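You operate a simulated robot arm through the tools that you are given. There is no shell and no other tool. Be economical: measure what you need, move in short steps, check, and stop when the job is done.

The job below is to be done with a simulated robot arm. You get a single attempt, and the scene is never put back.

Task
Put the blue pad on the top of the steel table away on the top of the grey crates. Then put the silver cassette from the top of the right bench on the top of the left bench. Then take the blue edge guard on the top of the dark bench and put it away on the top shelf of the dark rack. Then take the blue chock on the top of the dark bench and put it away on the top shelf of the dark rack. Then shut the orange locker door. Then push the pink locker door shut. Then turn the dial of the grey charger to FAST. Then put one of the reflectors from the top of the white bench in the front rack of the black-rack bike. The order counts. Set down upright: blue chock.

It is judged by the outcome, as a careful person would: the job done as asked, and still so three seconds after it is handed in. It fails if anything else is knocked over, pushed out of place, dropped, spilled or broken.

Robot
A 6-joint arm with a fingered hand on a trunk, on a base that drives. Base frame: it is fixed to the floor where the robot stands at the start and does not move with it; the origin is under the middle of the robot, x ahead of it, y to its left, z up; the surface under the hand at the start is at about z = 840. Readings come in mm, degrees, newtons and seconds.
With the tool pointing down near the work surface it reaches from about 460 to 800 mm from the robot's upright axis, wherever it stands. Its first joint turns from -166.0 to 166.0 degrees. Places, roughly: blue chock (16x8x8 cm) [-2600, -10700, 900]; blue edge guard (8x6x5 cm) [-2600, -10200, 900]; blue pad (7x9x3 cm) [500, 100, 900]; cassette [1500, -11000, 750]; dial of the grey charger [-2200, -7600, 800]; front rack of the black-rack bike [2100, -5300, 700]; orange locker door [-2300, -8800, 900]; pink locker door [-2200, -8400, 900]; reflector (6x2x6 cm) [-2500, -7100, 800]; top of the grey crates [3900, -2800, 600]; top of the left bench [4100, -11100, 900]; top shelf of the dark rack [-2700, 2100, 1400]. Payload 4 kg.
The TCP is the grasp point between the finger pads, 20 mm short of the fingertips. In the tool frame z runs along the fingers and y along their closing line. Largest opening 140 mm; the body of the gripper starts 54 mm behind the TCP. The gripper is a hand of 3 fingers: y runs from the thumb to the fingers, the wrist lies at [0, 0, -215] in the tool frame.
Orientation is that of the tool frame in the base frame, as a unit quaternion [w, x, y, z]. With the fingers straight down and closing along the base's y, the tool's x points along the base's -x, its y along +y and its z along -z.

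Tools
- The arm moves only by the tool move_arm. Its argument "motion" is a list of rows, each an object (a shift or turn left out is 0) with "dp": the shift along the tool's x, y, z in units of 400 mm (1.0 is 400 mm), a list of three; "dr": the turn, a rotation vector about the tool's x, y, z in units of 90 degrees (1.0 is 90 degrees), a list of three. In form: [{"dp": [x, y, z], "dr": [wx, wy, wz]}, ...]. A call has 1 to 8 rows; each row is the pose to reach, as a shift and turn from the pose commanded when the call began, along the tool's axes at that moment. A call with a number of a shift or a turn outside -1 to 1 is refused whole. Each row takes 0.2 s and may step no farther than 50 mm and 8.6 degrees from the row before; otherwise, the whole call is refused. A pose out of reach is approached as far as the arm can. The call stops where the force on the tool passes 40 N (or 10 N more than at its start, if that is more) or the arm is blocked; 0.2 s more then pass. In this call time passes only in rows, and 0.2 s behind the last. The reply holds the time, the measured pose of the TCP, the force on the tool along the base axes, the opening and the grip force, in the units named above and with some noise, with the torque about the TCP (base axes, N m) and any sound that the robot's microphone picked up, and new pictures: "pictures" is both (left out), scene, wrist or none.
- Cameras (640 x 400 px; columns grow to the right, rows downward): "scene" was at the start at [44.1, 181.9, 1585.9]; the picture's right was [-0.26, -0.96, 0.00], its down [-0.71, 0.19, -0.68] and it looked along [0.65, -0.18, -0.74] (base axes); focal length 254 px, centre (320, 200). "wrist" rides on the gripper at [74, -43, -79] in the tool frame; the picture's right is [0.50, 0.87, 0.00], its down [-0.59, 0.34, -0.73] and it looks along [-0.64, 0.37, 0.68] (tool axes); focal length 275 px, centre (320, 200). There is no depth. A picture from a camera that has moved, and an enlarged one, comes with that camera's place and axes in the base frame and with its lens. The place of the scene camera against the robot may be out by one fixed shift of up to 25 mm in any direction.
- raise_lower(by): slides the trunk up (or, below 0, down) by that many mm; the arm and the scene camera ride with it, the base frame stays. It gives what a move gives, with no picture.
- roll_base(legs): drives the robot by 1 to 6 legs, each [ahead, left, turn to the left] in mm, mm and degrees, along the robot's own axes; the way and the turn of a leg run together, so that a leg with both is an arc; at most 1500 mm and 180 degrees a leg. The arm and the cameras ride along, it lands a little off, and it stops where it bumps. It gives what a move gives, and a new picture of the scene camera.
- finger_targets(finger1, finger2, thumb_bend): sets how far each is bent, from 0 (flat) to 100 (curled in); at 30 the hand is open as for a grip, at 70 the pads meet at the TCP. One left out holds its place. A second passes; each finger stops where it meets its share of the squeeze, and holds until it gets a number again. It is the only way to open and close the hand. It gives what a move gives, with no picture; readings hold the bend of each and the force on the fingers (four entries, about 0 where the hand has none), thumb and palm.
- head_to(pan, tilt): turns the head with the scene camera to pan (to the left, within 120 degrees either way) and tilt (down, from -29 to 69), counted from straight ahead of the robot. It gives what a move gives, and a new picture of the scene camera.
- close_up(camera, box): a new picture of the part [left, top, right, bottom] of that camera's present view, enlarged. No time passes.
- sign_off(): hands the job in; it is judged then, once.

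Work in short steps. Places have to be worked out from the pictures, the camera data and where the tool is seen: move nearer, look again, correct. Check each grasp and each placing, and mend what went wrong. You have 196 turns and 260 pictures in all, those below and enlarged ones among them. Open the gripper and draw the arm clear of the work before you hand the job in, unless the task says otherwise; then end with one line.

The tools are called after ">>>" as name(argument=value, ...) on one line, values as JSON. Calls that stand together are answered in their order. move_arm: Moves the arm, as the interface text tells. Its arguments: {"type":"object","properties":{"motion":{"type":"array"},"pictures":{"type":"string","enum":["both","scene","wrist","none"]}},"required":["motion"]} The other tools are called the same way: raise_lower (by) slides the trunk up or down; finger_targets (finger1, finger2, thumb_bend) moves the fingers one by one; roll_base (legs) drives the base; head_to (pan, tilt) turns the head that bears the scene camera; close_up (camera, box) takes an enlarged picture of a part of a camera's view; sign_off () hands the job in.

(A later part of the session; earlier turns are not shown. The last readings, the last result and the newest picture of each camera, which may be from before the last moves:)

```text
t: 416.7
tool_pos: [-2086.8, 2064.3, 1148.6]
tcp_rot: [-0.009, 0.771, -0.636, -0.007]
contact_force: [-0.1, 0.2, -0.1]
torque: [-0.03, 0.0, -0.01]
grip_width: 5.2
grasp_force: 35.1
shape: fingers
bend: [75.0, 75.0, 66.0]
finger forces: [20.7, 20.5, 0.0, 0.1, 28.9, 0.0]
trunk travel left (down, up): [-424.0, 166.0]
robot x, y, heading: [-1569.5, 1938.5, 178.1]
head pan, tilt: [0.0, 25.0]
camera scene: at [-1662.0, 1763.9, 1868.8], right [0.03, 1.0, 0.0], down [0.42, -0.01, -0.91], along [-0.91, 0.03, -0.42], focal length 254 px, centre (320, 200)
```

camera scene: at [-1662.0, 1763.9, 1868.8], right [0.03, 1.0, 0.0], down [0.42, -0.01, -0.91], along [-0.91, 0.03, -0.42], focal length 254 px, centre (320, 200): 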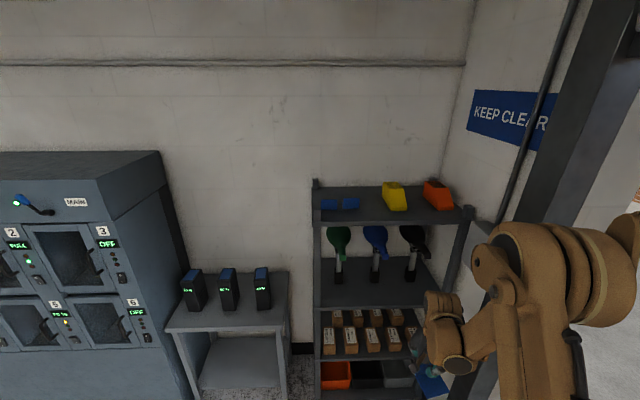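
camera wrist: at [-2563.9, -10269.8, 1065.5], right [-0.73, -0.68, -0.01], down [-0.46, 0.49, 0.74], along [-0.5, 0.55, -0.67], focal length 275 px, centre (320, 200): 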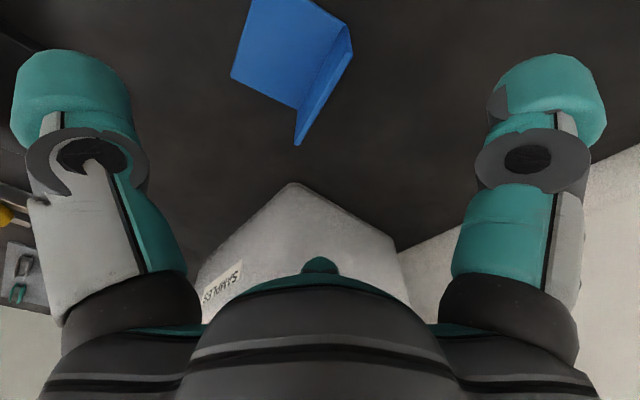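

Top shelf spans about x −2480…−2820, y 1780–2370. There's a gap around y≈2010 between the guards and the yellow chock. Raise everything and move up.

>>> raise_lower(by=160)

>>> move_arm(motion=[{"dp": [0, 0, -0.09]}, {"dp": [0, 0, -0.18]}, {"dp": [0, 0, -0.27]}, {"dp": [0, 0, -0.36]}, {"dp": [0, 0, -0.45]}, {"dp": [0, 0, -0.54]}, {"dp": [0, 0, -0.63]}], pictures="none")

>>> roll_base(legs=[[270, 0, 1.8]])

>>> close_up(camera="wrist", box=[0, 0, 640, 400])

```text
t: 418.5
tool_pos: [-2087.1, 2064.7, 1310.1]
tcp_rot: [-0.008, 0.771, -0.637, -0.007]
contact_force: [0.4, -0.1, -0.8]
torque: [-0.01, 0.01, 0.03]
grip_width: 5.2
grasp_force: 34.4
shape: fingers
bend: [75.0, 75.0, 66.0]
finger forces: [20.7, 20.6, 0.0, 0.0, 28.9, 0.1]
trunk travel left (down, up): [-584.0, 6.0]
robot x, y, heading: [-1570.4, 1937.3, 178.2]
head pan, tilt: [0.0, 25.0]
```

```text
t: 420.1
tool_pos: [-2085.8, 2059.8, 1561.9]
tcp_rot: [-0.009, 0.771, -0.637, -0.007]
contact_force: [0.6, -0.3, -0.1]
torque: [0.0, 0.01, -0.01]
grip_width: 4.9
grasp_force: 36.0
shape: fingers
bend: [75.0, 75.0, 66.0]
finger forces: [21.0, 20.9, 0.1, 0.1, 29.6, 0.1]
trunk travel left (down, up): [-584.0, 6.0]
robot x, y, heading: [-1569.1, 1936.9, 177.9]
head pan, tilt: [0.0, 25.0]
```

```text
t: 422.0
tool_pos: [-2358.1, 2050.7, 1560.5]
tcp_rot: [-0.009, 0.779, -0.627, -0.007]
contact_force: [0.8, 0.6, 0.3]
torque: [0.01, 0.01, 0.03]
grip_width: 5.0
grasp_force: 35.7
shape: fingers
bend: [75.0, 75.0, 66.0]
finger forces: [21.0, 20.9, 0.1, 0.1, 29.5, 0.0]
trunk travel left (down, up): [-584.0, 6.0]
robot x, y, heading: [-1836.7, 1944.5, 179.8]
head pan, tilt: [0.0, 25.0]
camera scene: at [-1925.4, 1767.5, 2028.8], right [0.01, 1.0, 0.0], down [0.42, 0.0, -0.91], along [-0.91, 0.01, -0.42], focal length 254 px, centre (320, 200)
```

scene: 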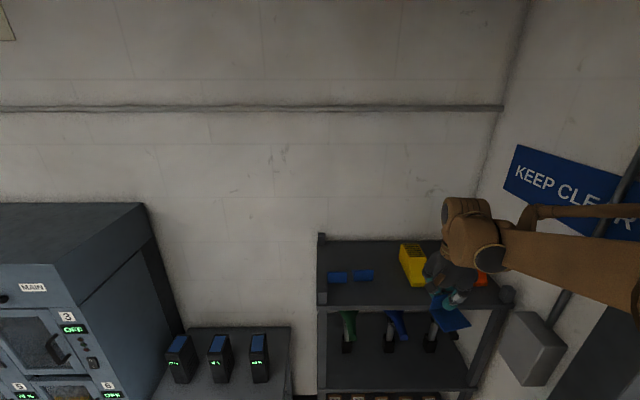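

```text
1.00 times, centred on (320, 200) of wrist (not enlarged: the box is as wide or as high as the picture)
camera zoom: at [-2300.6, 1986.7, 1638.6], right [-0.74, -0.67, -0.02], down [-0.46, 0.48, 0.75], along [-0.49, 0.56, -0.67], focal length 275 px, centre (320, 200)
```

zoom: 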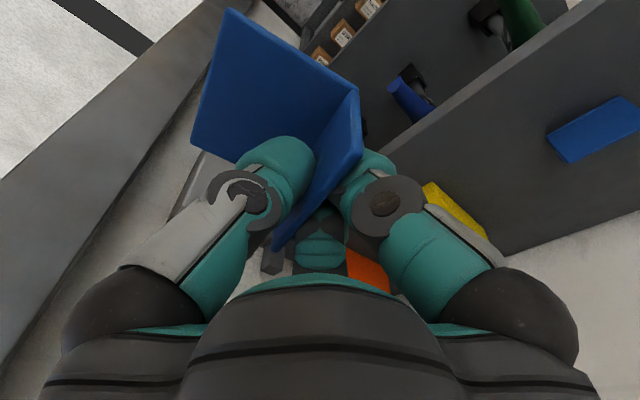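

I'll move over the front-middle of the shelf at height.

>>> move_arm(motion=[{"dp": [-0.01, 0.1, 0]}, {"dp": [-0.02, 0.2, 0]}, {"dp": [-0.03, 0.3, 0]}, {"dp": [-0.04, 0.4, 0]}, {"dp": [-0.05, 0.5, 0]}, {"dp": [-0.06, 0.58, 0.03]}])

```text
t: 423.4
tool_pos: [-2590.2, 2024.5, 1547.6]
tcp_rot: [-0.01, 0.779, -0.627, -0.007]
contact_force: [-0.4, -0.4, -0.4]
torque: [0.03, -0.03, -0.01]
grip_width: 4.7
grasp_force: 35.7
shape: fingers
bend: [75.0, 75.0, 66.0]
finger forces: [21.1, 20.9, 0.1, 0.1, 29.4, 0.1]
trunk travel left (down, up): [-584.0, 6.0]
robot x, y, heading: [-1837.8, 1948.1, 179.3]
head pan, tilt: [0.0, 25.0]
camera scene: at [-1928.7, 1767.5, 2028.6], right [0.01, 1.0, 0.0], down [0.42, 0.0, -0.91], along [-0.91, 0.01, -0.42], focal length 254 px, centre (320, 200)
camera wrist: at [-2532.6, 1959.8, 1625.0], right [-0.74, -0.67, -0.02], down [-0.46, 0.48, 0.74], along [-0.49, 0.56, -0.67], focal length 275 px, centre (320, 200)
```

scene: 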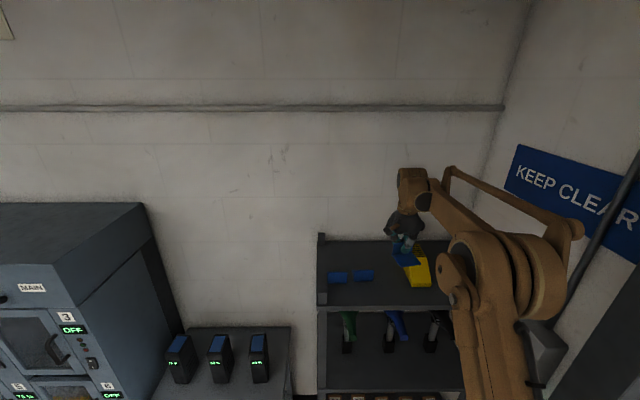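
wrist: 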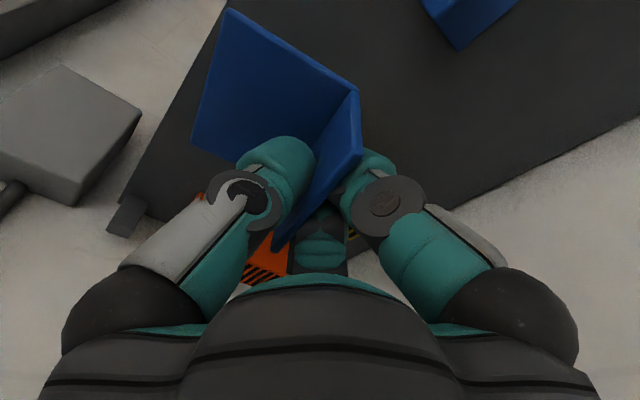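

Shelf front is at x≈−2515. Nudge a little deeper and descend close to the shelf.

>>> move_arm(motion=[{"dp": [0.015, 0.036, 0.08]}, {"dp": [0.015, 0.036, 0.17]}, {"dp": [0.015, 0.036, 0.25]}, {"dp": [0.015, 0.036, 0.3]}])

```text
t: 424.4
tool_pos: [-2605.0, 2019.8, 1426.6]
tcp_rot: [-0.009, 0.779, -0.627, -0.006]
contact_force: [-0.1, -0.1, 0.3]
torque: [-0.01, -0.02, 0.02]
grip_width: 4.7
grasp_force: 35.3
shape: fingers
bend: [75.0, 75.0, 66.0]
finger forces: [21.0, 20.9, 0.0, 0.0, 29.4, 0.0]
trunk travel left (down, up): [-584.0, 6.0]
robot x, y, heading: [-1835.5, 1943.2, 179.6]
head pan, tilt: [0.0, 25.0]
camera scene: at [-1927.5, 1767.5, 2028.7], right [0.01, 1.0, 0.0], down [0.42, 0.0, -0.91], along [-0.91, 0.01, -0.42], focal length 254 px, centre (320, 200)
camera wrist: at [-2547.1, 1954.7, 1503.8], right [-0.74, -0.67, -0.02], down [-0.46, 0.48, 0.74], along [-0.49, 0.56, -0.67], focal length 275 px, centre (320, 200)
```

scene: 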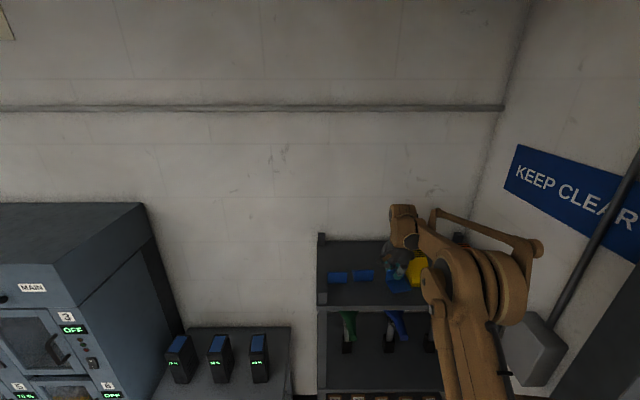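
wrist: 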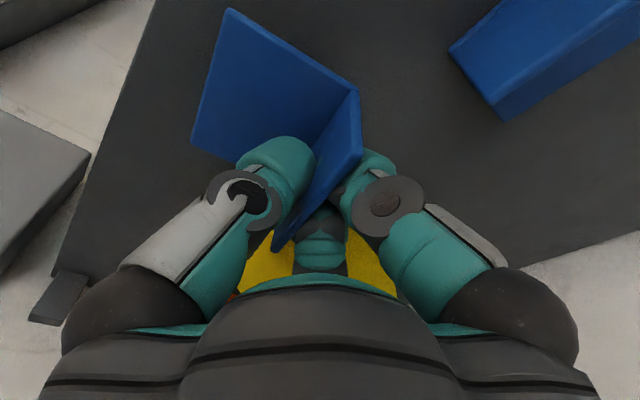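

The yellow chock is near the far finger; shift 18 mm away from it and lower gently.

>>> move_arm(motion=[{"dp": [0.045, 0, 0]}], pictures="none")

>>> raise_lower(by=-10)

>>> raise_lower(by=-6)

```text
t: 424.8
tool_pos: [-2599.7, 2001.6, 1427.9]
tcp_rot: [-0.009, 0.779, -0.626, -0.007]
contact_force: [-0.2, -0.7, -0.6]
torque: [0.06, 0.03, 0.0]
grip_width: 4.8
grasp_force: 35.8
shape: fingers
bend: [75.0, 75.0, 66.0]
finger forces: [21.0, 20.8, 0.0, 0.0, 29.4, 0.1]
trunk travel left (down, up): [-584.0, 6.0]
robot x, y, heading: [-1837.1, 1942.8, 179.6]
head pan, tilt: [0.0, 25.0]
```

```text
t: 425.4
tool_pos: [-2600.4, 2002.2, 1417.5]
tcp_rot: [-0.008, 0.779, -0.627, -0.006]
contact_force: [0.0, 0.4, 0.0]
torque: [0.0, 0.01, -0.01]
grip_width: 4.8
grasp_force: 35.8
shape: fingers
bend: [75.0, 75.0, 66.0]
finger forces: [21.0, 20.9, 0.0, 0.0, 29.4, 0.1]
trunk travel left (down, up): [-574.0, 16.0]
robot x, y, heading: [-1838.8, 1944.8, 179.4]
head pan, tilt: [0.0, 25.0]
```

```text
t: 425.9
tool_pos: [-2600.1, 2001.5, 1411.1]
tcp_rot: [-0.008, 0.779, -0.627, -0.006]
contact_force: [-0.7, -0.4, -0.5]
torque: [-0.01, -0.01, -0.02]
grip_width: 4.7
grasp_force: 36.0
shape: fingers
bend: [75.0, 75.0, 66.0]
finger forces: [21.1, 20.8, 0.0, 0.0, 29.4, 0.1]
trunk travel left (down, up): [-568.0, 22.0]
robot x, y, heading: [-1840.1, 1949.7, 179.6]
head pan, tilt: [0.0, 25.0]
```

No contact yet; continue in small steps.

>>> raise_lower(by=-6)

>>> raise_lower(by=-6)

>>> raise_lower(by=-6)

>>> close_up(camera="wrist", box=[0, 0, 640, 400])

```text
t: 426.5
tool_pos: [-2599.1, 2002.1, 1404.6]
tcp_rot: [-0.009, 0.779, -0.627, -0.007]
contact_force: [-0.3, -1.1, 0.0]
torque: [0.01, 0.01, 0.0]
grip_width: 5.1
grasp_force: 35.7
shape: fingers
bend: [75.0, 75.0, 66.0]
finger forces: [21.0, 20.9, 0.0, 0.0, 29.4, 0.0]
trunk travel left (down, up): [-562.0, 28.0]
robot x, y, heading: [-1838.2, 1941.9, 179.8]
head pan, tilt: [0.0, 25.0]
```

```text
t: 427.0
tool_pos: [-2599.5, 2001.8, 1399.8]
tcp_rot: [-0.008, 0.779, -0.626, -0.006]
contact_force: [-0.2, -0.6, 11.0]
torque: [0.02, -0.08, 0.02]
grip_width: 4.6
grasp_force: 41.4
shape: fingers
bend: [75.0, 75.0, 66.0]
finger forces: [24.1, 23.7, 0.1, 0.0, 34.6, 0.0]
trunk travel left (down, up): [-556.0, 34.0]
robot x, y, heading: [-1838.1, 1943.5, 179.7]
head pan, tilt: [0.0, 25.0]
```

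```text
t: 427.4
tool_pos: [-2598.7, 2002.0, 1398.6]
tcp_rot: [-0.008, 0.779, -0.627, -0.008]
contact_force: [-0.7, -0.5, 22.7]
torque: [0.02, -0.13, 0.02]
grip_width: 4.6
grasp_force: 45.9
shape: fingers
bend: [76.0, 76.0, 66.0]
finger forces: [26.7, 26.3, 0.1, 0.1, 39.7, 0.0]
trunk travel left (down, up): [-552.0, 38.0]
robot x, y, heading: [-1836.7, 1946.9, 179.6]
head pan, tilt: [0.0, 25.0]
stopped: the force on the tool passed its limit at 50 N (the readings are from after the stop); the commanded pose is now the measured one
```

```text
1.00 times, centred on (320, 200) of wrist (not enlarged: the box is as wide or as high as the picture)
camera zoom: at [-2540.5, 1936.7, 1476.1], right [-0.74, -0.67, -0.01], down [-0.46, 0.48, 0.75], along [-0.5, 0.56, -0.66], focal length 275 px, centre (320, 200)
```

zoom: 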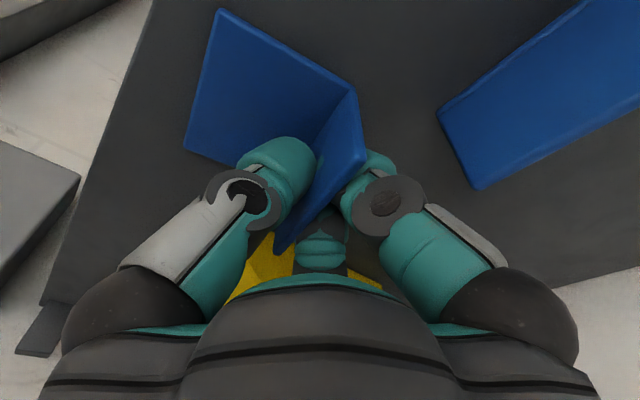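

The guard rests on the shelf (z≈1358). Open slightly and rise.

>>> finger_targets(finger1=64, finger2=64, thumb_bend=52)

>>> move_arm(motion=[{"dp": [0, 0, -0.08]}, {"dp": [0, 0, -0.2]}, {"dp": [0, 0, -0.32]}, {"dp": [0, 0, -0.42]}])

```text
t: 428.4
tool_pos: [-2600.4, 2002.3, 1397.3]
tcp_rot: [-0.008, 0.78, -0.626, -0.007]
contact_force: [-0.4, -0.5, 0.1]
torque: [0.04, 0.0, 0.0]
grip_width: 39.2
grasp_force: 0.0
shape: fingers
bend: [64.0, 64.0, 52.0]
finger forces: [0.1, 0.0, 0.0, 0.0, 0.0, 0.0]
trunk travel left (down, up): [-552.0, 38.0]
robot x, y, heading: [-1838.9, 1946.3, 179.6]
head pan, tilt: [0.0, 25.0]
```

```text
t: 429.4
tool_pos: [-2599.0, 1997.9, 1567.6]
tcp_rot: [-0.008, 0.78, -0.626, -0.008]
contact_force: [0.2, -1.1, 0.1]
torque: [0.03, -0.02, -0.02]
grip_width: 38.6
grasp_force: 0.0
shape: fingers
bend: [64.0, 64.0, 52.0]
finger forces: [0.0, 0.1, 0.1, 0.0, 0.0, 0.1]
trunk travel left (down, up): [-552.0, 38.0]
robot x, y, heading: [-1837.5, 1942.7, 179.4]
head pan, tilt: [0.0, 25.0]
camera scene: at [-1925.1, 1767.3, 1997.3], right [0.01, 1.0, 0.0], down [0.42, 0.0, -0.91], along [-0.91, 0.01, -0.42], focal length 254 px, centre (320, 200)
camera wrist: at [-2541.3, 1932.7, 1645.1], right [-0.74, -0.67, -0.01], down [-0.46, 0.48, 0.75], along [-0.5, 0.56, -0.67], focal length 275 px, centre (320, 200)
```

scene: 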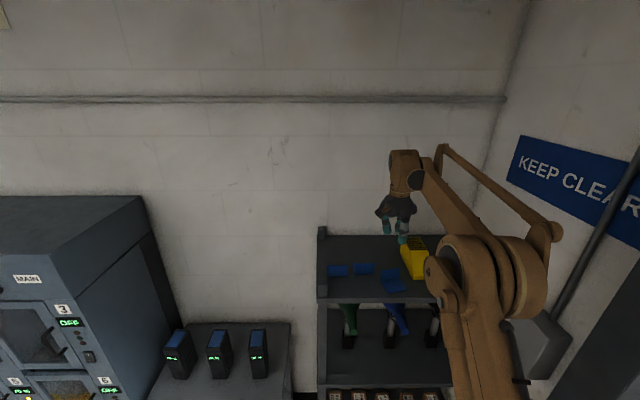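
wrist: 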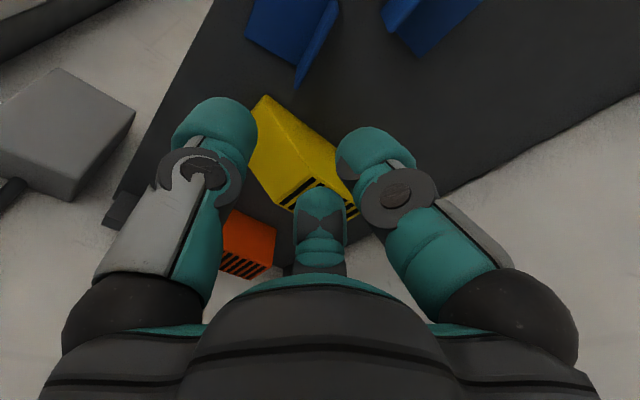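

The guard stands on the top shelf. Before leaving, zoom on the shelf to plan the chock's place.

>>> close_up(camera="scene", box=[300, 220, 500, 320])

```text
3.20 times, centred on (400, 270) of scene
camera zoom: at [-1925.1, 1767.3, 1997.3], right [0.01, 1.0, 0.0], down [0.42, 0.0, -0.91], along [-0.91, 0.01, -0.42], focal length 813 px, centre (64, -24)
```

zoom: 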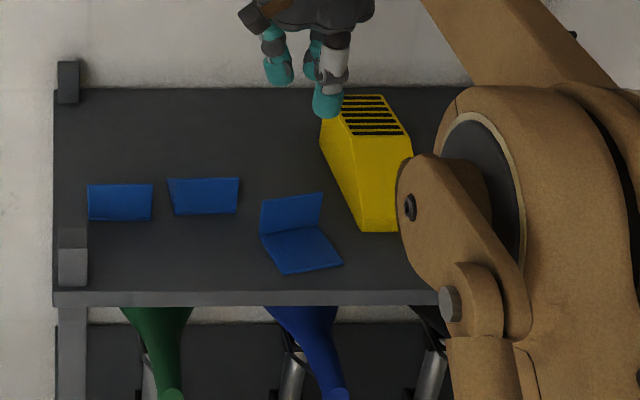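

There's ample free space behind the left guards, around (−2785, 1930), for the chock. Now retract the arm and head back.

>>> move_arm(motion=[{"dp": [0.01, -0.11, 0]}, {"dp": [0.02, -0.22, 0]}, {"dp": [0.03, -0.33, 0]}, {"dp": [0.04, -0.44, 0]}, {"dp": [0.05, -0.55, 0]}, {"dp": [0.06, -0.64, 0]}], pictures="none")

>>> roll_base(legs=[[-170, 0, 0], [0, 800, 0.5], [0, 0, -90], [-1400, 0, 0], [-1450, 0, 0], [-1450, 0, 0]])

```text
t: 430.9
tool_pos: [-2341.8, 2031.0, 1567.5]
tcp_rot: [-0.008, 0.779, -0.627, -0.009]
contact_force: [0.5, 0.3, 0.1]
torque: [0.01, 0.02, 0.02]
grip_width: 39.1
grasp_force: 0.0
shape: fingers
bend: [64.0, 64.0, 52.0]
finger forces: [0.0, 0.0, 0.1, 0.0, 0.1, 0.1]
trunk travel left (down, up): [-552.0, 38.0]
robot x, y, heading: [-1837.6, 1945.1, 179.7]
head pan, tilt: [0.0, 25.0]
```

```text
t: 460.3
tool_pos: [-1523.1, -2681.2, 1566.3]
tcp_rot: [0.012, -0.104, 0.994, -0.001]
contact_force: [-0.1, 0.5, 0.2]
torque: [0.02, 0.0, -0.01]
grip_width: 39.2
grasp_force: 0.1
shape: fingers
bend: [64.0, 64.0, 52.0]
finger forces: [0.0, 0.1, 0.0, 0.0, 0.1, 0.0]
trunk travel left (down, up): [-552.0, 38.0]
robot x, y, heading: [-1612.5, -3186.5, 89.4]
head pan, tilt: [0.0, 25.0]
camera scene: at [-1814.3, -3099.5, 1997.3], right [1.0, -0.01, 0.0], down [-0.01, -0.42, -0.91], along [0.01, 0.91, -0.42], focal length 254 px, centre (320, 200)
```

scene: 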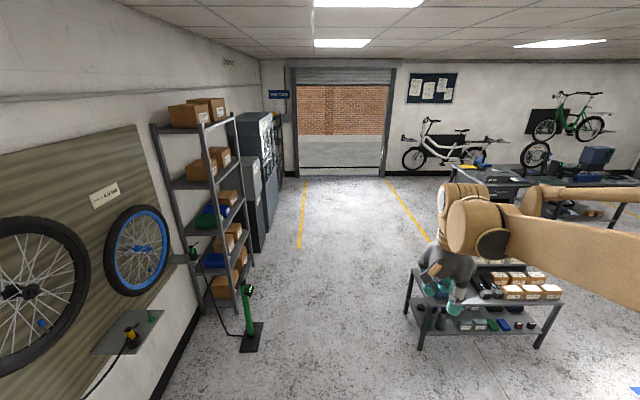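

Continue in reverse, easing to x≈−1730.

>>> roll_base(legs=[[-1450, 60, 0.6], [-1450, 50, 0], [-1450, 0, 0], [-1450, 0, 0], [-1450, 0, 0]])

```text
t: 494.7
tool_pos: [-1586.9, -9917.2, 1565.5]
tcp_rot: [0.012, -0.112, 0.994, -0.001]
contact_force: [-0.6, -0.2, -0.1]
torque: [-0.01, 0.03, -0.02]
grip_width: 39.3
grasp_force: 0.1
shape: fingers
bend: [64.0, 64.0, 52.0]
finger forces: [0.1, 0.1, 0.1, 0.0, 0.0, 0.0]
trunk travel left (down, up): [-552.0, 38.0]
robot x, y, heading: [-1670.9, -10422.6, 89.8]
head pan, tilt: [0.0, 25.0]
camera scene: at [-1872.8, -10337.9, 1997.3], right [1.0, 0.0, 0.0], down [0.0, -0.42, -0.91], along [0.0, 0.91, -0.42], focal length 254 px, centre (320, 200)
```

scene: 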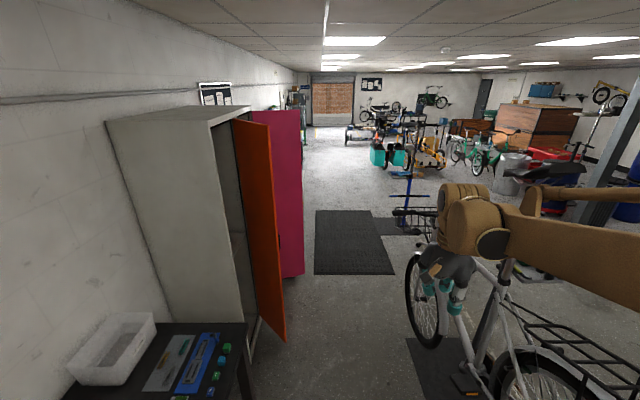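

Turn left to face the dark bench, lower the trunk, and move in toward the chock.

>>> roll_base(legs=[[0, 0, 90.2], [100, 190, 0]])

>>> raise_lower(by=-380)

>>> head_to(pan=5, tilt=45)

>>> close_up(camera="wrist", box=[0, 0, 640, 400])

```text
t: 500.2
tool_pos: [-2278.0, -10541.0, 1566.1]
tcp_rot: [-0.008, 0.786, -0.618, -0.008]
contact_force: [-0.5, -0.5, 0.6]
torque: [0.02, -0.01, -0.02]
grip_width: 39.3
grasp_force: 0.1
shape: fingers
bend: [64.0, 64.0, 52.0]
finger forces: [0.0, 0.0, 0.0, 0.1, 0.1, 0.0]
trunk travel left (down, up): [-552.0, 38.0]
robot x, y, heading: [-1766.0, -10617.7, -179.1]
head pan, tilt: [0.0, 25.0]
camera scene: at [-1852.4, -10795.2, 1997.2], right [-0.01, 1.0, 0.0], down [0.42, 0.01, -0.91], along [-0.91, -0.01, -0.42], focal length 254 px, centre (320, 200)
```

scene: 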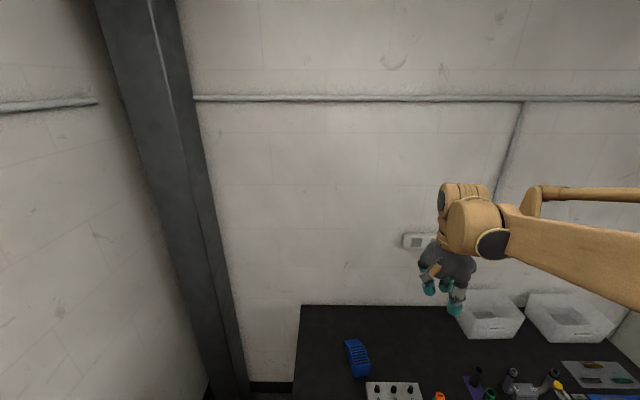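

```text
t: 503.9
tool_pos: [-2277.0, -10539.3, 1187.2]
tcp_rot: [-0.009, 0.786, -0.618, -0.008]
contact_force: [0.5, -0.7, 0.7]
torque: [0.03, 0.01, -0.01]
grip_width: 39.3
grasp_force: 0.1
shape: fingers
bend: [64.0, 64.0, 52.0]
finger forces: [0.1, 0.1, 0.0, 0.1, 0.1, 0.0]
trunk travel left (down, up): [-172.0, 418.0]
robot x, y, heading: [-1769.5, -10616.3, -179.2]
head pan, tilt: [0.0, 25.0]
```

```text
t: 504.7
tool_pos: [-2276.7, -10540.4, 1186.4]
tcp_rot: [-0.008, 0.786, -0.618, -0.008]
contact_force: [-0.3, -0.3, -0.3]
torque: [0.03, 0.0, 0.0]
grip_width: 39.2
grasp_force: 0.0
shape: fingers
bend: [64.0, 64.0, 52.0]
finger forces: [0.0, 0.0, 0.0, 0.1, 0.1, 0.0]
trunk travel left (down, up): [-172.0, 418.0]
robot x, y, heading: [-1771.3, -10617.3, -179.1]
head pan, tilt: [5.0, 45.0]
camera scene: at [-1840.8, -10801.5, 1586.8], right [-0.1, 0.99, 0.0], down [0.7, 0.07, -0.71], along [-0.7, -0.07, -0.71], focal length 254 px, centre (320, 200)
```

scene: 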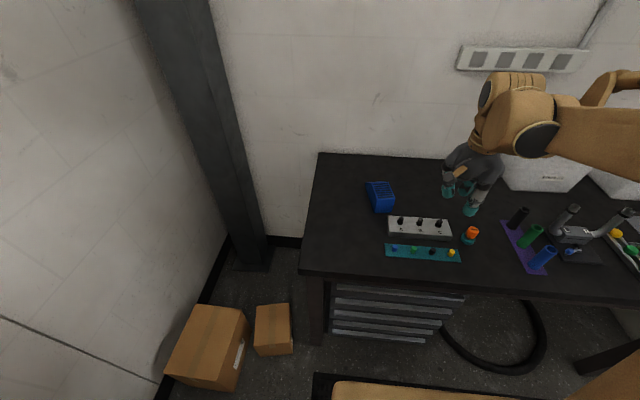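

```text
1.00 times, centred on (320, 200) of wrist (not enlarged: the box is as wide or as high as the picture)
camera zoom: at [-2217.8, -10604.5, 1263.5], right [-0.72, -0.69, -0.01], down [-0.47, 0.47, 0.75], along [-0.51, 0.55, -0.67], focal length 275 px, centre (320, 200)
```

zoom: 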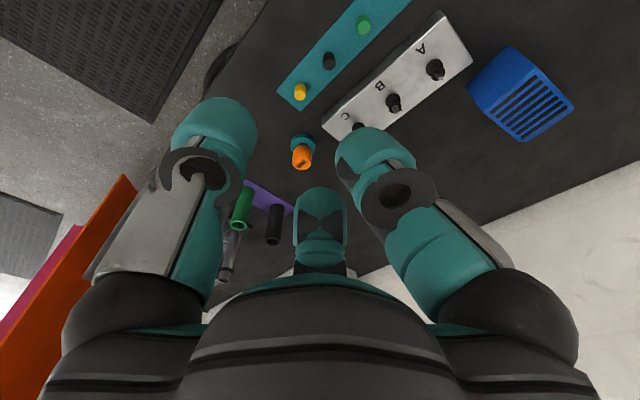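

Zoom on the chock.

>>> close_up(camera="wrist", box=[440, 25, 600, 165])

>>> close_up(camera="scene", box=[340, 160, 440, 225])

```text
2.86 times, centred on (520, 95) of wrist
camera zoom: at [-2217.8, -10604.5, 1263.5], right [-0.72, -0.69, -0.01], down [-0.47, 0.47, 0.75], along [-0.51, 0.55, -0.67], focal length 786 px, centre (-251, 500)
```

zoom: 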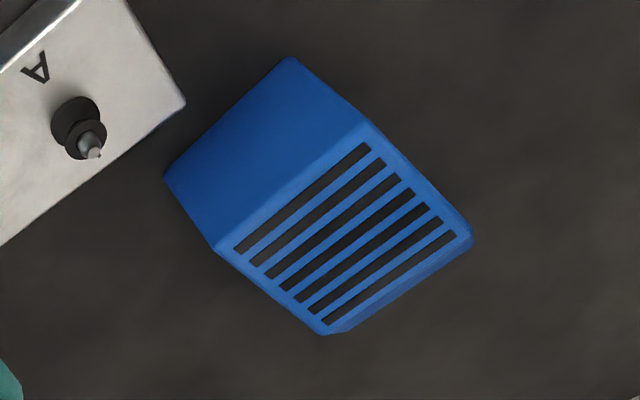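

```text
6.15 times, centred on (390, 192) of scene
camera zoom: at [-1840.8, -10801.5, 1586.8], right [-0.1, 0.99, 0.0], down [0.7, 0.07, -0.71], along [-0.7, -0.07, -0.71], focal length 1563 px, centre (-111, 246)
```

zoom: 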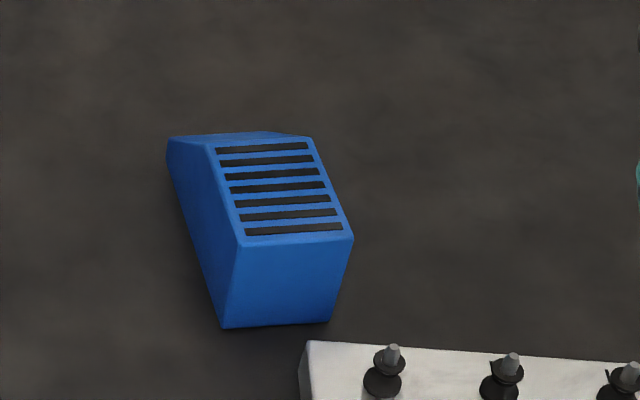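

The chock is a wedge: tall vertical face at the front (centre ≈ (−2499, −10642)), 160 long toward the rear, heading 193.6° — which matches the tool's y. I'll grip with thumb on the tall face and fingers on the sides; first approach above.

>>> finger_targets(finger1=33, finger2=33, thumb_bend=39)

>>> roll_base(legs=[[60, 0, 0]])

>>> move_arm(motion=[{"dp": [0.03, 0.09, 0.06]}, {"dp": [0.06, 0.18, 0.12]}, {"dp": [0.09, 0.27, 0.18]}, {"dp": [0.12, 0.36, 0.24]}, {"dp": [0.15, 0.45, 0.3]}, {"dp": [0.176, 0.54, 0.36]}, {"dp": [0.176, 0.557, 0.44]}])

```text
t: 505.7
tool_pos: [-2276.4, -10540.8, 1186.1]
tcp_rot: [-0.009, 0.786, -0.618, -0.008]
contact_force: [0.1, -1.8, -0.7]
torque: [-0.01, 0.01, 0.0]
grip_width: 106.9
grasp_force: 0.1
shape: fingers
bend: [33.0, 33.0, 39.0]
finger forces: [0.0, 0.0, 0.0, 0.0, 0.1, 0.0]
trunk travel left (down, up): [-172.0, 418.0]
robot x, y, heading: [-1771.8, -10613.9, -179.0]
head pan, tilt: [5.0, 45.0]
```

```text
t: 506.7
tool_pos: [-2340.1, -10542.6, 1184.7]
tcp_rot: [-0.008, 0.787, -0.617, -0.008]
contact_force: [-0.8, -0.9, -0.6]
torque: [0.01, -0.01, 0.02]
grip_width: 107.2
grasp_force: 0.1
shape: fingers
bend: [33.0, 33.0, 39.0]
finger forces: [0.1, 0.1, 0.0, 0.0, 0.1, 0.0]
trunk travel left (down, up): [-172.0, 418.0]
robot x, y, heading: [-1828.4, -10617.7, -179.0]
head pan, tilt: [5.0, 45.0]
camera scene: at [-1903.1, -10802.4, 1586.6], right [-0.1, 0.99, 0.0], down [0.7, 0.07, -0.71], along [-0.7, -0.07, -0.71], focal length 254 px, centre (320, 200)
```

scene: 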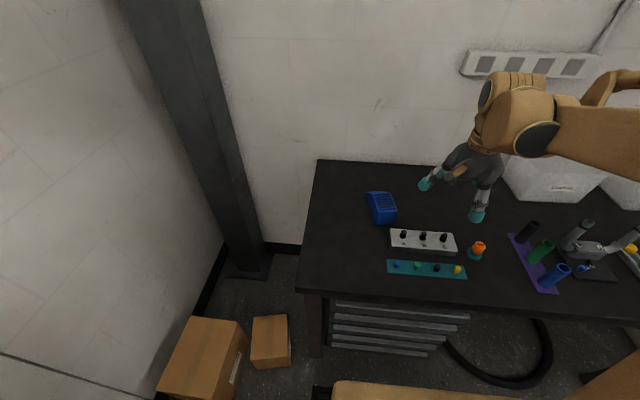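

```text
t: 508.3
tool_pos: [-2538.8, -10658.4, 1007.5]
tcp_rot: [-0.008, 0.787, -0.617, -0.008]
contact_force: [0.3, 0.5, 0.2]
torque: [0.01, 0.02, -0.01]
grip_width: 107.1
grasp_force: 0.1
shape: fingers
bend: [33.0, 33.0, 39.0]
finger forces: [0.1, 0.0, 0.0, 0.0, 0.1, 0.1]
trunk travel left (down, up): [-172.0, 418.0]
robot x, y, heading: [-1830.4, -10619.1, -179.4]
head pan, tilt: [5.0, 45.0]
camera scene: at [-1901.9, -10802.4, 1586.7], right [-0.1, 0.99, 0.0], down [0.7, 0.07, -0.71], along [-0.7, -0.07, -0.71], focal length 254 px, centre (320, 200)
camera wrist: at [-2479.2, -10720.9, 1084.7], right [-0.72, -0.69, -0.01], down [-0.47, 0.47, 0.75], along [-0.51, 0.55, -0.67], focal length 275 px, centre (320, 200)
```

scene: 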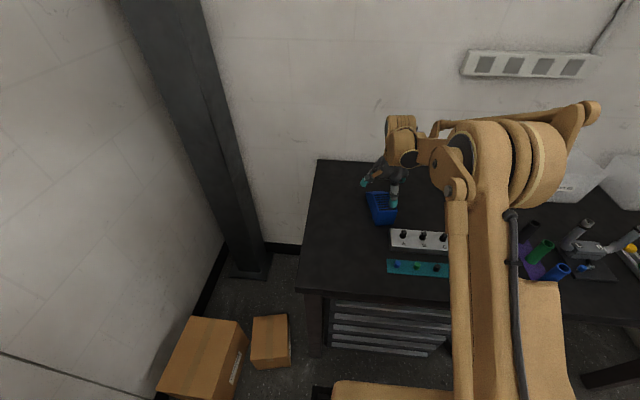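
wrist: 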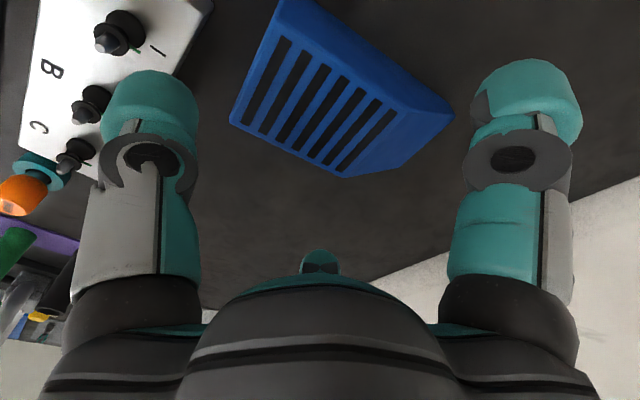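

Closer view: the chock's top is flat for ~85 mm at z≈935–940; a switch box sits 32 mm in front of it. I'll grip high (TCP z≈928) so the thumb stays above the box.

>>> move_arm(motion=[{"dp": [0, -0.005, 0.09]}, {"dp": [0, -0.01, 0.16]}, {"dp": [0, -0.01, 0.2]}], pictures="wrist")

>>> finger_targets(finger1=60, finger2=60, thumb_bend=60)

```text
t: 509.1
tool_pos: [-2535.2, -10656.4, 927.8]
tcp_rot: [-0.009, 0.786, -0.618, -0.007]
contact_force: [-0.9, -0.4, 0.3]
torque: [0.0, -0.01, -0.02]
grip_width: 106.9
grasp_force: 0.0
shape: fingers
bend: [33.0, 33.0, 39.0]
finger forces: [0.0, 0.1, 0.0, 0.0, 0.1, 0.0]
trunk travel left (down, up): [-172.0, 418.0]
robot x, y, heading: [-1829.0, -10616.4, -179.1]
head pan, tilt: [5.0, 45.0]
camera wrist: at [-2474.9, -10719.9, 1004.3], right [-0.72, -0.69, -0.01], down [-0.47, 0.47, 0.75], along [-0.51, 0.55, -0.67], focal length 275 px, centre (320, 200)
```

wrist: 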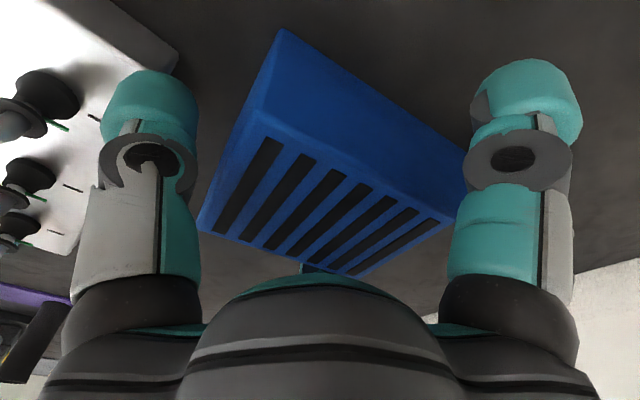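

```text
t: 510.1
tool_pos: [-2534.4, -10656.2, 927.6]
tcp_rot: [-0.008, 0.786, -0.618, -0.008]
contact_force: [2.2, 2.7, 0.9]
torque: [-0.03, 0.13, -0.18]
grip_width: 61.2
grasp_force: 19.8
shape: fingers
bend: [51.0, 43.0, 54.0]
finger forces: [9.7, 12.7, 0.0, 0.0, 17.4, 0.0]
trunk travel left (down, up): [-172.0, 418.0]
robot x, y, heading: [-1826.5, -10612.5, -179.0]
head pan, tilt: [5.0, 45.0]
```

Gripped on three sides. Tighten and lift gently, then check.

>>> finger_targets(finger1=85, finger2=85, thumb_bend=85)

>>> raise_lower(by=40)

>>> close_up(camera="wrist", box=[0, 0, 640, 400])

>>> close_up(camera="scene", box=[300, 120, 500, 280])

```text
t: 511.1
tool_pos: [-2534.8, -10655.5, 927.7]
tcp_rot: [-0.008, 0.786, -0.618, -0.008]
contact_force: [0.7, -0.4, -3.3]
torque: [-0.09, -0.03, -0.02]
grip_width: 42.2
grasp_force: 19.6
shape: fingers
bend: [47.0, 42.0, 66.0]
finger forces: [8.9, 10.3, 0.0, 0.0, 19.9, 0.0]
trunk travel left (down, up): [-172.0, 418.0]
robot x, y, heading: [-1829.6, -10613.9, -179.4]
head pan, tilt: [5.0, 45.0]
```

```text
t: 511.9
tool_pos: [-2534.9, -10656.8, 966.3]
tcp_rot: [-0.008, 0.786, -0.618, -0.007]
contact_force: [-0.6, -0.1, -5.3]
torque: [0.04, -0.3, 0.03]
grip_width: 36.5
grasp_force: 17.0
shape: fingers
bend: [47.0, 42.0, 75.0]
finger forces: [9.5, 9.3, 0.0, 0.0, 16.2, 0.0]
trunk travel left (down, up): [-212.0, 378.0]
robot x, y, heading: [-1829.7, -10618.6, -179.1]
head pan, tilt: [5.0, 45.0]
```

```text
1.00 times, centred on (320, 200) of wrist (not enlarged: the box is as wide or as high as the picture)
camera zoom: at [-2475.4, -10719.9, 1044.2], right [-0.72, -0.69, -0.01], down [-0.47, 0.47, 0.75], along [-0.51, 0.55, -0.67], focal length 275 px, centre (320, 200)
```

zoom: 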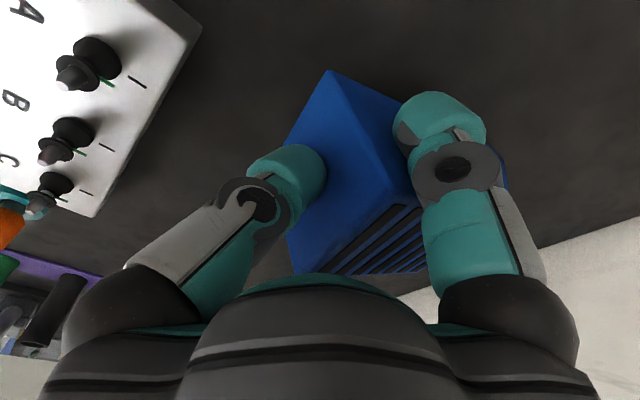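

```text
2.50 times, centred on (400, 200) of scene
camera zoom: at [-1902.4, -10802.6, 1626.6], right [-0.1, 0.99, 0.0], down [0.7, 0.07, -0.71], along [-0.7, -0.07, -0.71], focal length 635 px, centre (120, 200)
```

zoom: 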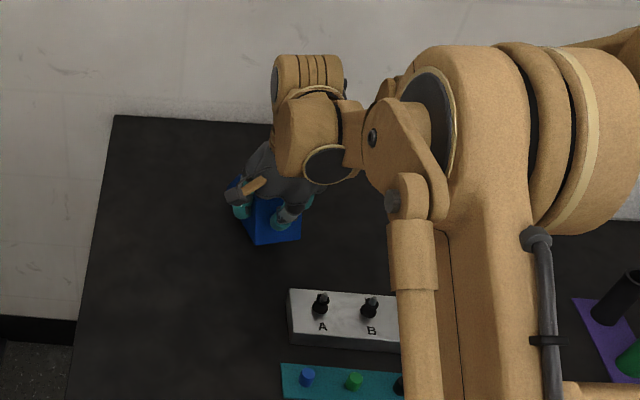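

The thumb pushes the chock back through the fingers; not a good grip. I'll set it back down and regrasp with a softer thumb.

>>> raise_lower(by=-34)

>>> raise_lower(by=-5)

>>> finger_targets(finger1=32, finger2=32, thumb_bend=32)

>>> move_arm(motion=[{"dp": [0, 0, -0.1]}, {"dp": [0, 0, -0.2]}])

```text
t: 512.7
tool_pos: [-2533.5, -10656.1, 934.3]
tcp_rot: [-0.007, 0.786, -0.618, -0.008]
contact_force: [0.6, 1.4, 0.1]
torque: [-0.14, 0.33, -0.14]
grip_width: 36.3
grasp_force: 15.3
shape: fingers
bend: [47.0, 42.0, 74.0]
finger forces: [10.3, 11.1, 0.0, 0.1, 8.8, 0.0]
trunk travel left (down, up): [-178.0, 412.0]
robot x, y, heading: [-1826.7, -10615.9, -179.1]
head pan, tilt: [5.0, 45.0]
```

```text
t: 513.2
tool_pos: [-2532.8, -10655.7, 928.9]
tcp_rot: [-0.007, 0.786, -0.618, -0.007]
contact_force: [4.5, 3.2, 2.4]
torque: [-0.24, 0.42, -0.21]
grip_width: 36.5
grasp_force: 16.4
shape: fingers
bend: [47.0, 42.0, 74.0]
finger forces: [10.7, 12.0, 0.0, 0.0, 9.1, 0.0]
trunk travel left (down, up): [-173.0, 417.0]
robot x, y, heading: [-1826.0, -10617.2, -178.9]
head pan, tilt: [5.0, 45.0]
```

```text
t: 514.2
tool_pos: [-2535.1, -10656.9, 928.3]
tcp_rot: [-0.008, 0.786, -0.618, -0.008]
contact_force: [-0.2, -0.1, -0.9]
torque: [0.01, 0.02, -0.01]
grip_width: 118.6
grasp_force: 0.0
shape: fingers
bend: [32.0, 32.0, 32.0]
finger forces: [0.0, 0.0, 0.0, 0.0, 0.0, 0.1]
trunk travel left (down, up): [-173.0, 417.0]
robot x, y, heading: [-1826.7, -10619.1, -179.3]
head pan, tilt: [5.0, 45.0]
```

```text
t: 514.8
tool_pos: [-2536.0, -10657.1, 1007.3]
tcp_rot: [-0.008, 0.786, -0.618, -0.008]
contact_force: [0.4, -0.5, 0.5]
torque: [0.0, 0.02, -0.01]
grip_width: 118.8
grasp_force: 0.1
shape: fingers
bend: [32.0, 32.0, 32.0]
finger forces: [0.0, 0.1, 0.0, 0.0, 0.0, 0.0]
trunk travel left (down, up): [-173.0, 417.0]
robot x, y, heading: [-1835.2, -10616.4, -179.1]
head pan, tilt: [5.0, 45.0]
camera scene: at [-1900.9, -10802.4, 1587.7], right [-0.1, 0.99, 0.0], down [0.7, 0.07, -0.71], along [-0.7, -0.07, -0.71], focal length 254 px, centre (320, 200)
camera wrist: at [-2476.0, -10720.7, 1085.0], right [-0.72, -0.69, -0.01], down [-0.47, 0.47, 0.75], along [-0.51, 0.55, -0.67], focal length 275 px, centre (320, 200)
```

scene: 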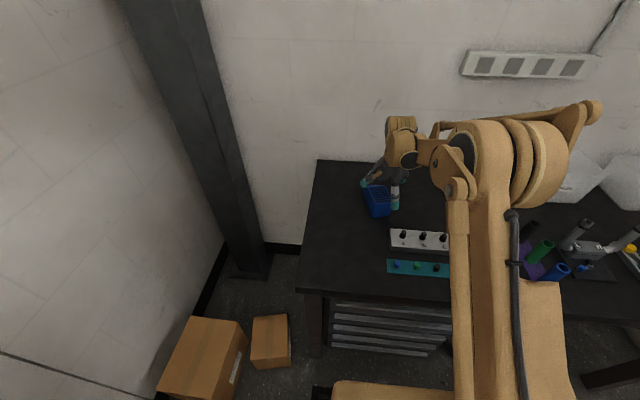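
wrist: 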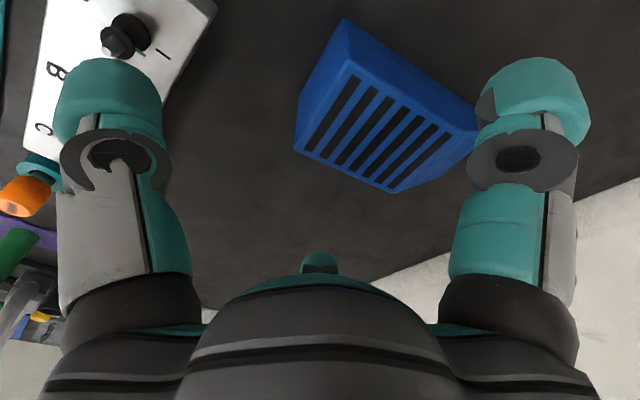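

The chock stands upright, now clear of the box. I'll regrasp lower: thumb preset near the front face, then only the two fingers squeeze.

>>> finger_targets(thumb_bend=40)

>>> move_arm(motion=[{"dp": [0.003, 0.09, 0.06], "dr": [0, 0, -0.041]}, {"dp": [0.003, 0.093, 0.16], "dr": [0, 0, -0.041]}, {"dp": [0.003, 0.093, 0.25], "dr": [0, 0, -0.041]}, {"dp": [0.003, 0.093, 0.28], "dr": [0, 0, -0.041]}], pictures="wrist")

>>> finger_targets(thumb_bend=45)

>>> finger_targets(finger1=75, finger2=75)

>>> close_up(camera="wrist", box=[0, 0, 640, 400])

```text
t: 515.8
tool_pos: [-2535.6, -10657.1, 1007.8]
tcp_rot: [-0.009, 0.787, -0.617, -0.008]
contact_force: [0.3, -0.2, -0.5]
torque: [0.0, 0.02, 0.01]
grip_width: 107.0
grasp_force: 0.1
shape: fingers
bend: [32.0, 32.0, 40.0]
finger forces: [0.0, 0.0, 0.0, 0.0, 0.0, 0.1]
trunk travel left (down, up): [-173.0, 417.0]
robot x, y, heading: [-1830.7, -10616.6, -179.1]
head pan, tilt: [5.0, 45.0]
```

```text
t: 516.8
tool_pos: [-2569.7, -10664.2, 898.2]
tcp_rot: [-0.008, 0.805, -0.592, -0.008]
contact_force: [-1.8, 4.2, 12.5]
torque: [0.18, 0.32, -0.09]
grip_width: 107.1
grasp_force: 4.7
shape: fingers
bend: [32.0, 31.0, 40.0]
finger forces: [0.0, 9.1, 0.0, 0.1, 0.0, 0.1]
trunk travel left (down, up): [-173.0, 417.0]
robot x, y, heading: [-1830.5, -10613.7, -179.1]
head pan, tilt: [5.0, 45.0]
camera wrist: at [-2506.1, -10724.0, 974.6], right [-0.68, -0.74, -0.01], down [-0.5, 0.44, 0.75], along [-0.54, 0.51, -0.67], focal length 275 px, centre (320, 200)
```

wrist: 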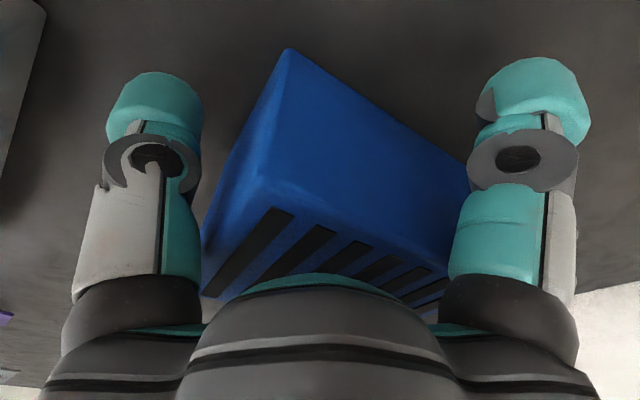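

```text
t: 517.8
tool_pos: [-2569.7, -10664.7, 897.1]
tcp_rot: [-0.008, 0.806, -0.592, -0.008]
contact_force: [-3.1, 6.3, 11.3]
torque: [0.07, 0.36, -0.1]
grip_width: 100.1
grasp_force: 6.1
shape: fingers
bend: [32.0, 31.0, 45.0]
finger forces: [0.0, 10.9, 0.1, 0.1, 1.2, 0.1]
trunk travel left (down, up): [-173.0, 417.0]
robot x, y, heading: [-1830.1, -10616.9, -179.1]
head pan, tilt: [5.0, 45.0]
```

```text
t: 518.8
tool_pos: [-2567.9, -10664.3, 897.0]
tcp_rot: [-0.008, 0.806, -0.592, -0.008]
contact_force: [-9.4, 7.1, 15.8]
torque: [0.5, 0.32, -0.39]
grip_width: 78.6
grasp_force: 41.0
shape: fingers
bend: [46.0, 36.0, 44.0]
finger forces: [31.3, 45.5, 0.1, 0.0, 5.5, 0.0]
trunk travel left (down, up): [-173.0, 417.0]
robot x, y, heading: [-1833.0, -10613.2, -179.0]
head pan, tilt: [5.0, 45.0]
```

```text
1.00 times, centred on (320, 200) of wrist (not enlarged: the box is as wide or as high as the picture)
camera zoom: at [-2506.2, -10724.2, 974.5], right [-0.68, -0.74, -0.01], down [-0.5, 0.44, 0.75], along [-0.54, 0.51, -0.67], focal length 275 px, centre (320, 200)
```

zoom: 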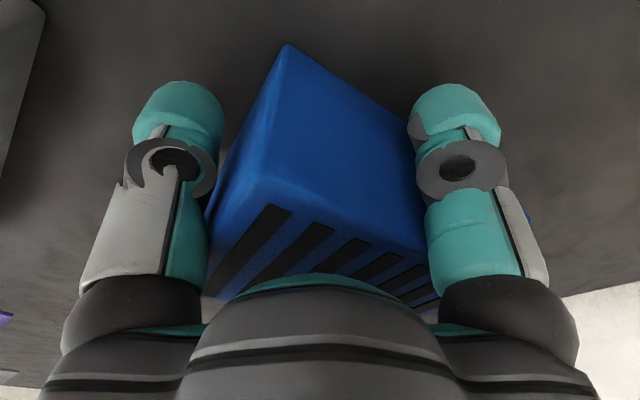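

Strong side squeeze now with a light thumb. Lift test.

>>> raise_lower(by=40)

>>> close_up(camera="wrist", box=[0, 0, 640, 400])

>>> close_up(camera="scene", box=[300, 120, 460, 240])

```text
t: 519.7
tool_pos: [-2569.5, -10664.8, 935.9]
tcp_rot: [-0.009, 0.805, -0.593, -0.008]
contact_force: [-0.4, -0.6, -5.0]
torque: [0.06, -0.16, 0.01]
grip_width: 78.6
grasp_force: 35.6
shape: fingers
bend: [46.0, 36.0, 44.0]
finger forces: [34.5, 30.3, 0.0, 0.1, 6.4, 0.0]
trunk travel left (down, up): [-213.0, 377.0]
robot x, y, heading: [-1830.0, -10616.0, -179.1]
head pan, tilt: [5.0, 45.0]
```

```text
1.00 times, centred on (320, 200) of wrist (not enlarged: the box is as wide or as high as the picture)
camera zoom: at [-2506.8, -10725.3, 1013.4], right [-0.68, -0.74, -0.02], down [-0.5, 0.44, 0.75], along [-0.54, 0.51, -0.67], focal length 275 px, centre (320, 200)
```

zoom: 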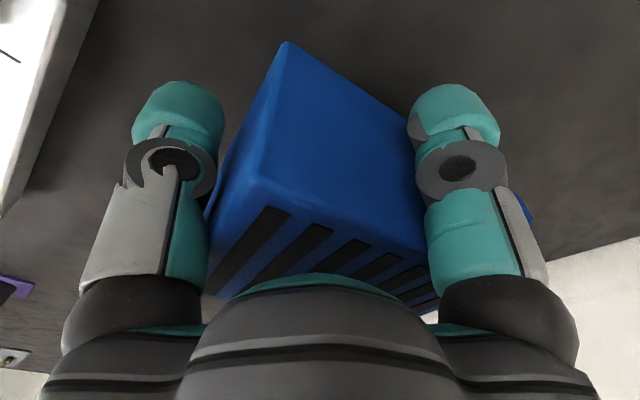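

```text
3.33 times, centred on (380, 180) of scene
camera zoom: at [-1902.2, -10802.6, 1627.6], right [-0.1, 0.99, 0.0], down [0.7, 0.07, -0.71], along [-0.7, -0.07, -0.71], focal length 847 px, centre (120, 267)
```

zoom: 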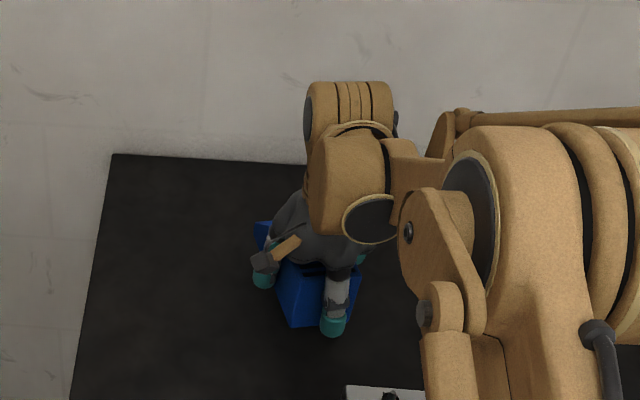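

Held steady (−5 N, level). Retract the arm, raise the trunk, and set off north along the same lane.

>>> raise_lower(by=120)

>>> move_arm(motion=[{"dp": [0, -0.09, -0.02]}, {"dp": [0, -0.18, -0.04]}, {"dp": [0, -0.27, -0.06]}, {"dp": [0, -0.36, -0.08]}, {"dp": [0, -0.45, -0.1]}, {"dp": [0, -0.54, -0.12]}], pictures="none")

>>> roll_base(legs=[[-170, 0, -0.9], [0, 0, -90], [1450, 20, 0], [1450, 0, 0], [1450, 0, 0]])

```text
t: 521.2
tool_pos: [-2570.8, -10666.2, 1056.2]
tcp_rot: [-0.009, 0.806, -0.592, -0.007]
contact_force: [0.2, -0.1, -4.6]
torque: [0.02, -0.14, 0.01]
grip_width: 78.6
grasp_force: 35.6
shape: fingers
bend: [46.0, 36.0, 44.0]
finger forces: [34.6, 30.3, 0.1, 0.1, 6.4, 0.0]
trunk travel left (down, up): [-333.0, 257.0]
robot x, y, heading: [-1829.5, -10618.8, -179.1]
head pan, tilt: [5.0, 45.0]
```

```text
t: 522.6
tool_pos: [-2361.0, -10602.2, 1106.8]
tcp_rot: [-0.009, 0.806, -0.592, -0.008]
contact_force: [0.7, -0.2, -5.4]
torque: [0.05, -0.11, -0.01]
grip_width: 78.7
grasp_force: 35.4
shape: fingers
bend: [46.0, 36.0, 44.0]
finger forces: [34.4, 30.3, 0.0, 0.0, 5.8, 0.0]
trunk travel left (down, up): [-333.0, 257.0]
robot x, y, heading: [-1830.7, -10615.1, -179.1]
head pan, tilt: [5.0, 45.0]
```

```text
t: 548.5
tool_pos: [-1540.3, -5684.3, 1105.6]
tcp_rot: [0.012, -0.128, 0.992, -0.001]
contact_force: [0.0, 0.2, -4.0]
torque: [-0.15, -0.06, -0.01]
grip_width: 78.2
grasp_force: 29.8
shape: fingers
bend: [46.0, 37.0, 45.0]
finger forces: [30.0, 26.7, 0.0, 0.1, 3.1, 0.0]
trunk travel left (down, up): [-333.0, 257.0]
robot x, y, heading: [-1580.4, -6215.3, 88.2]
head pan, tilt: [5.0, 45.0]
camera scene: at [-1786.7, -6135.8, 1747.6], right [1.0, 0.06, 0.0], down [0.04, -0.71, -0.71], along [-0.04, 0.71, -0.71], focal length 254 px, centre (320, 200)
```

scene: 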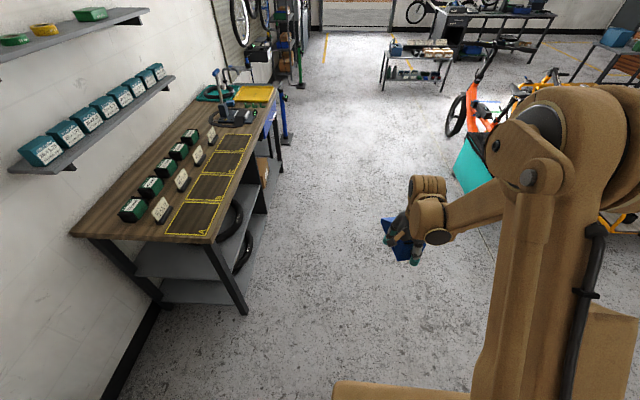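

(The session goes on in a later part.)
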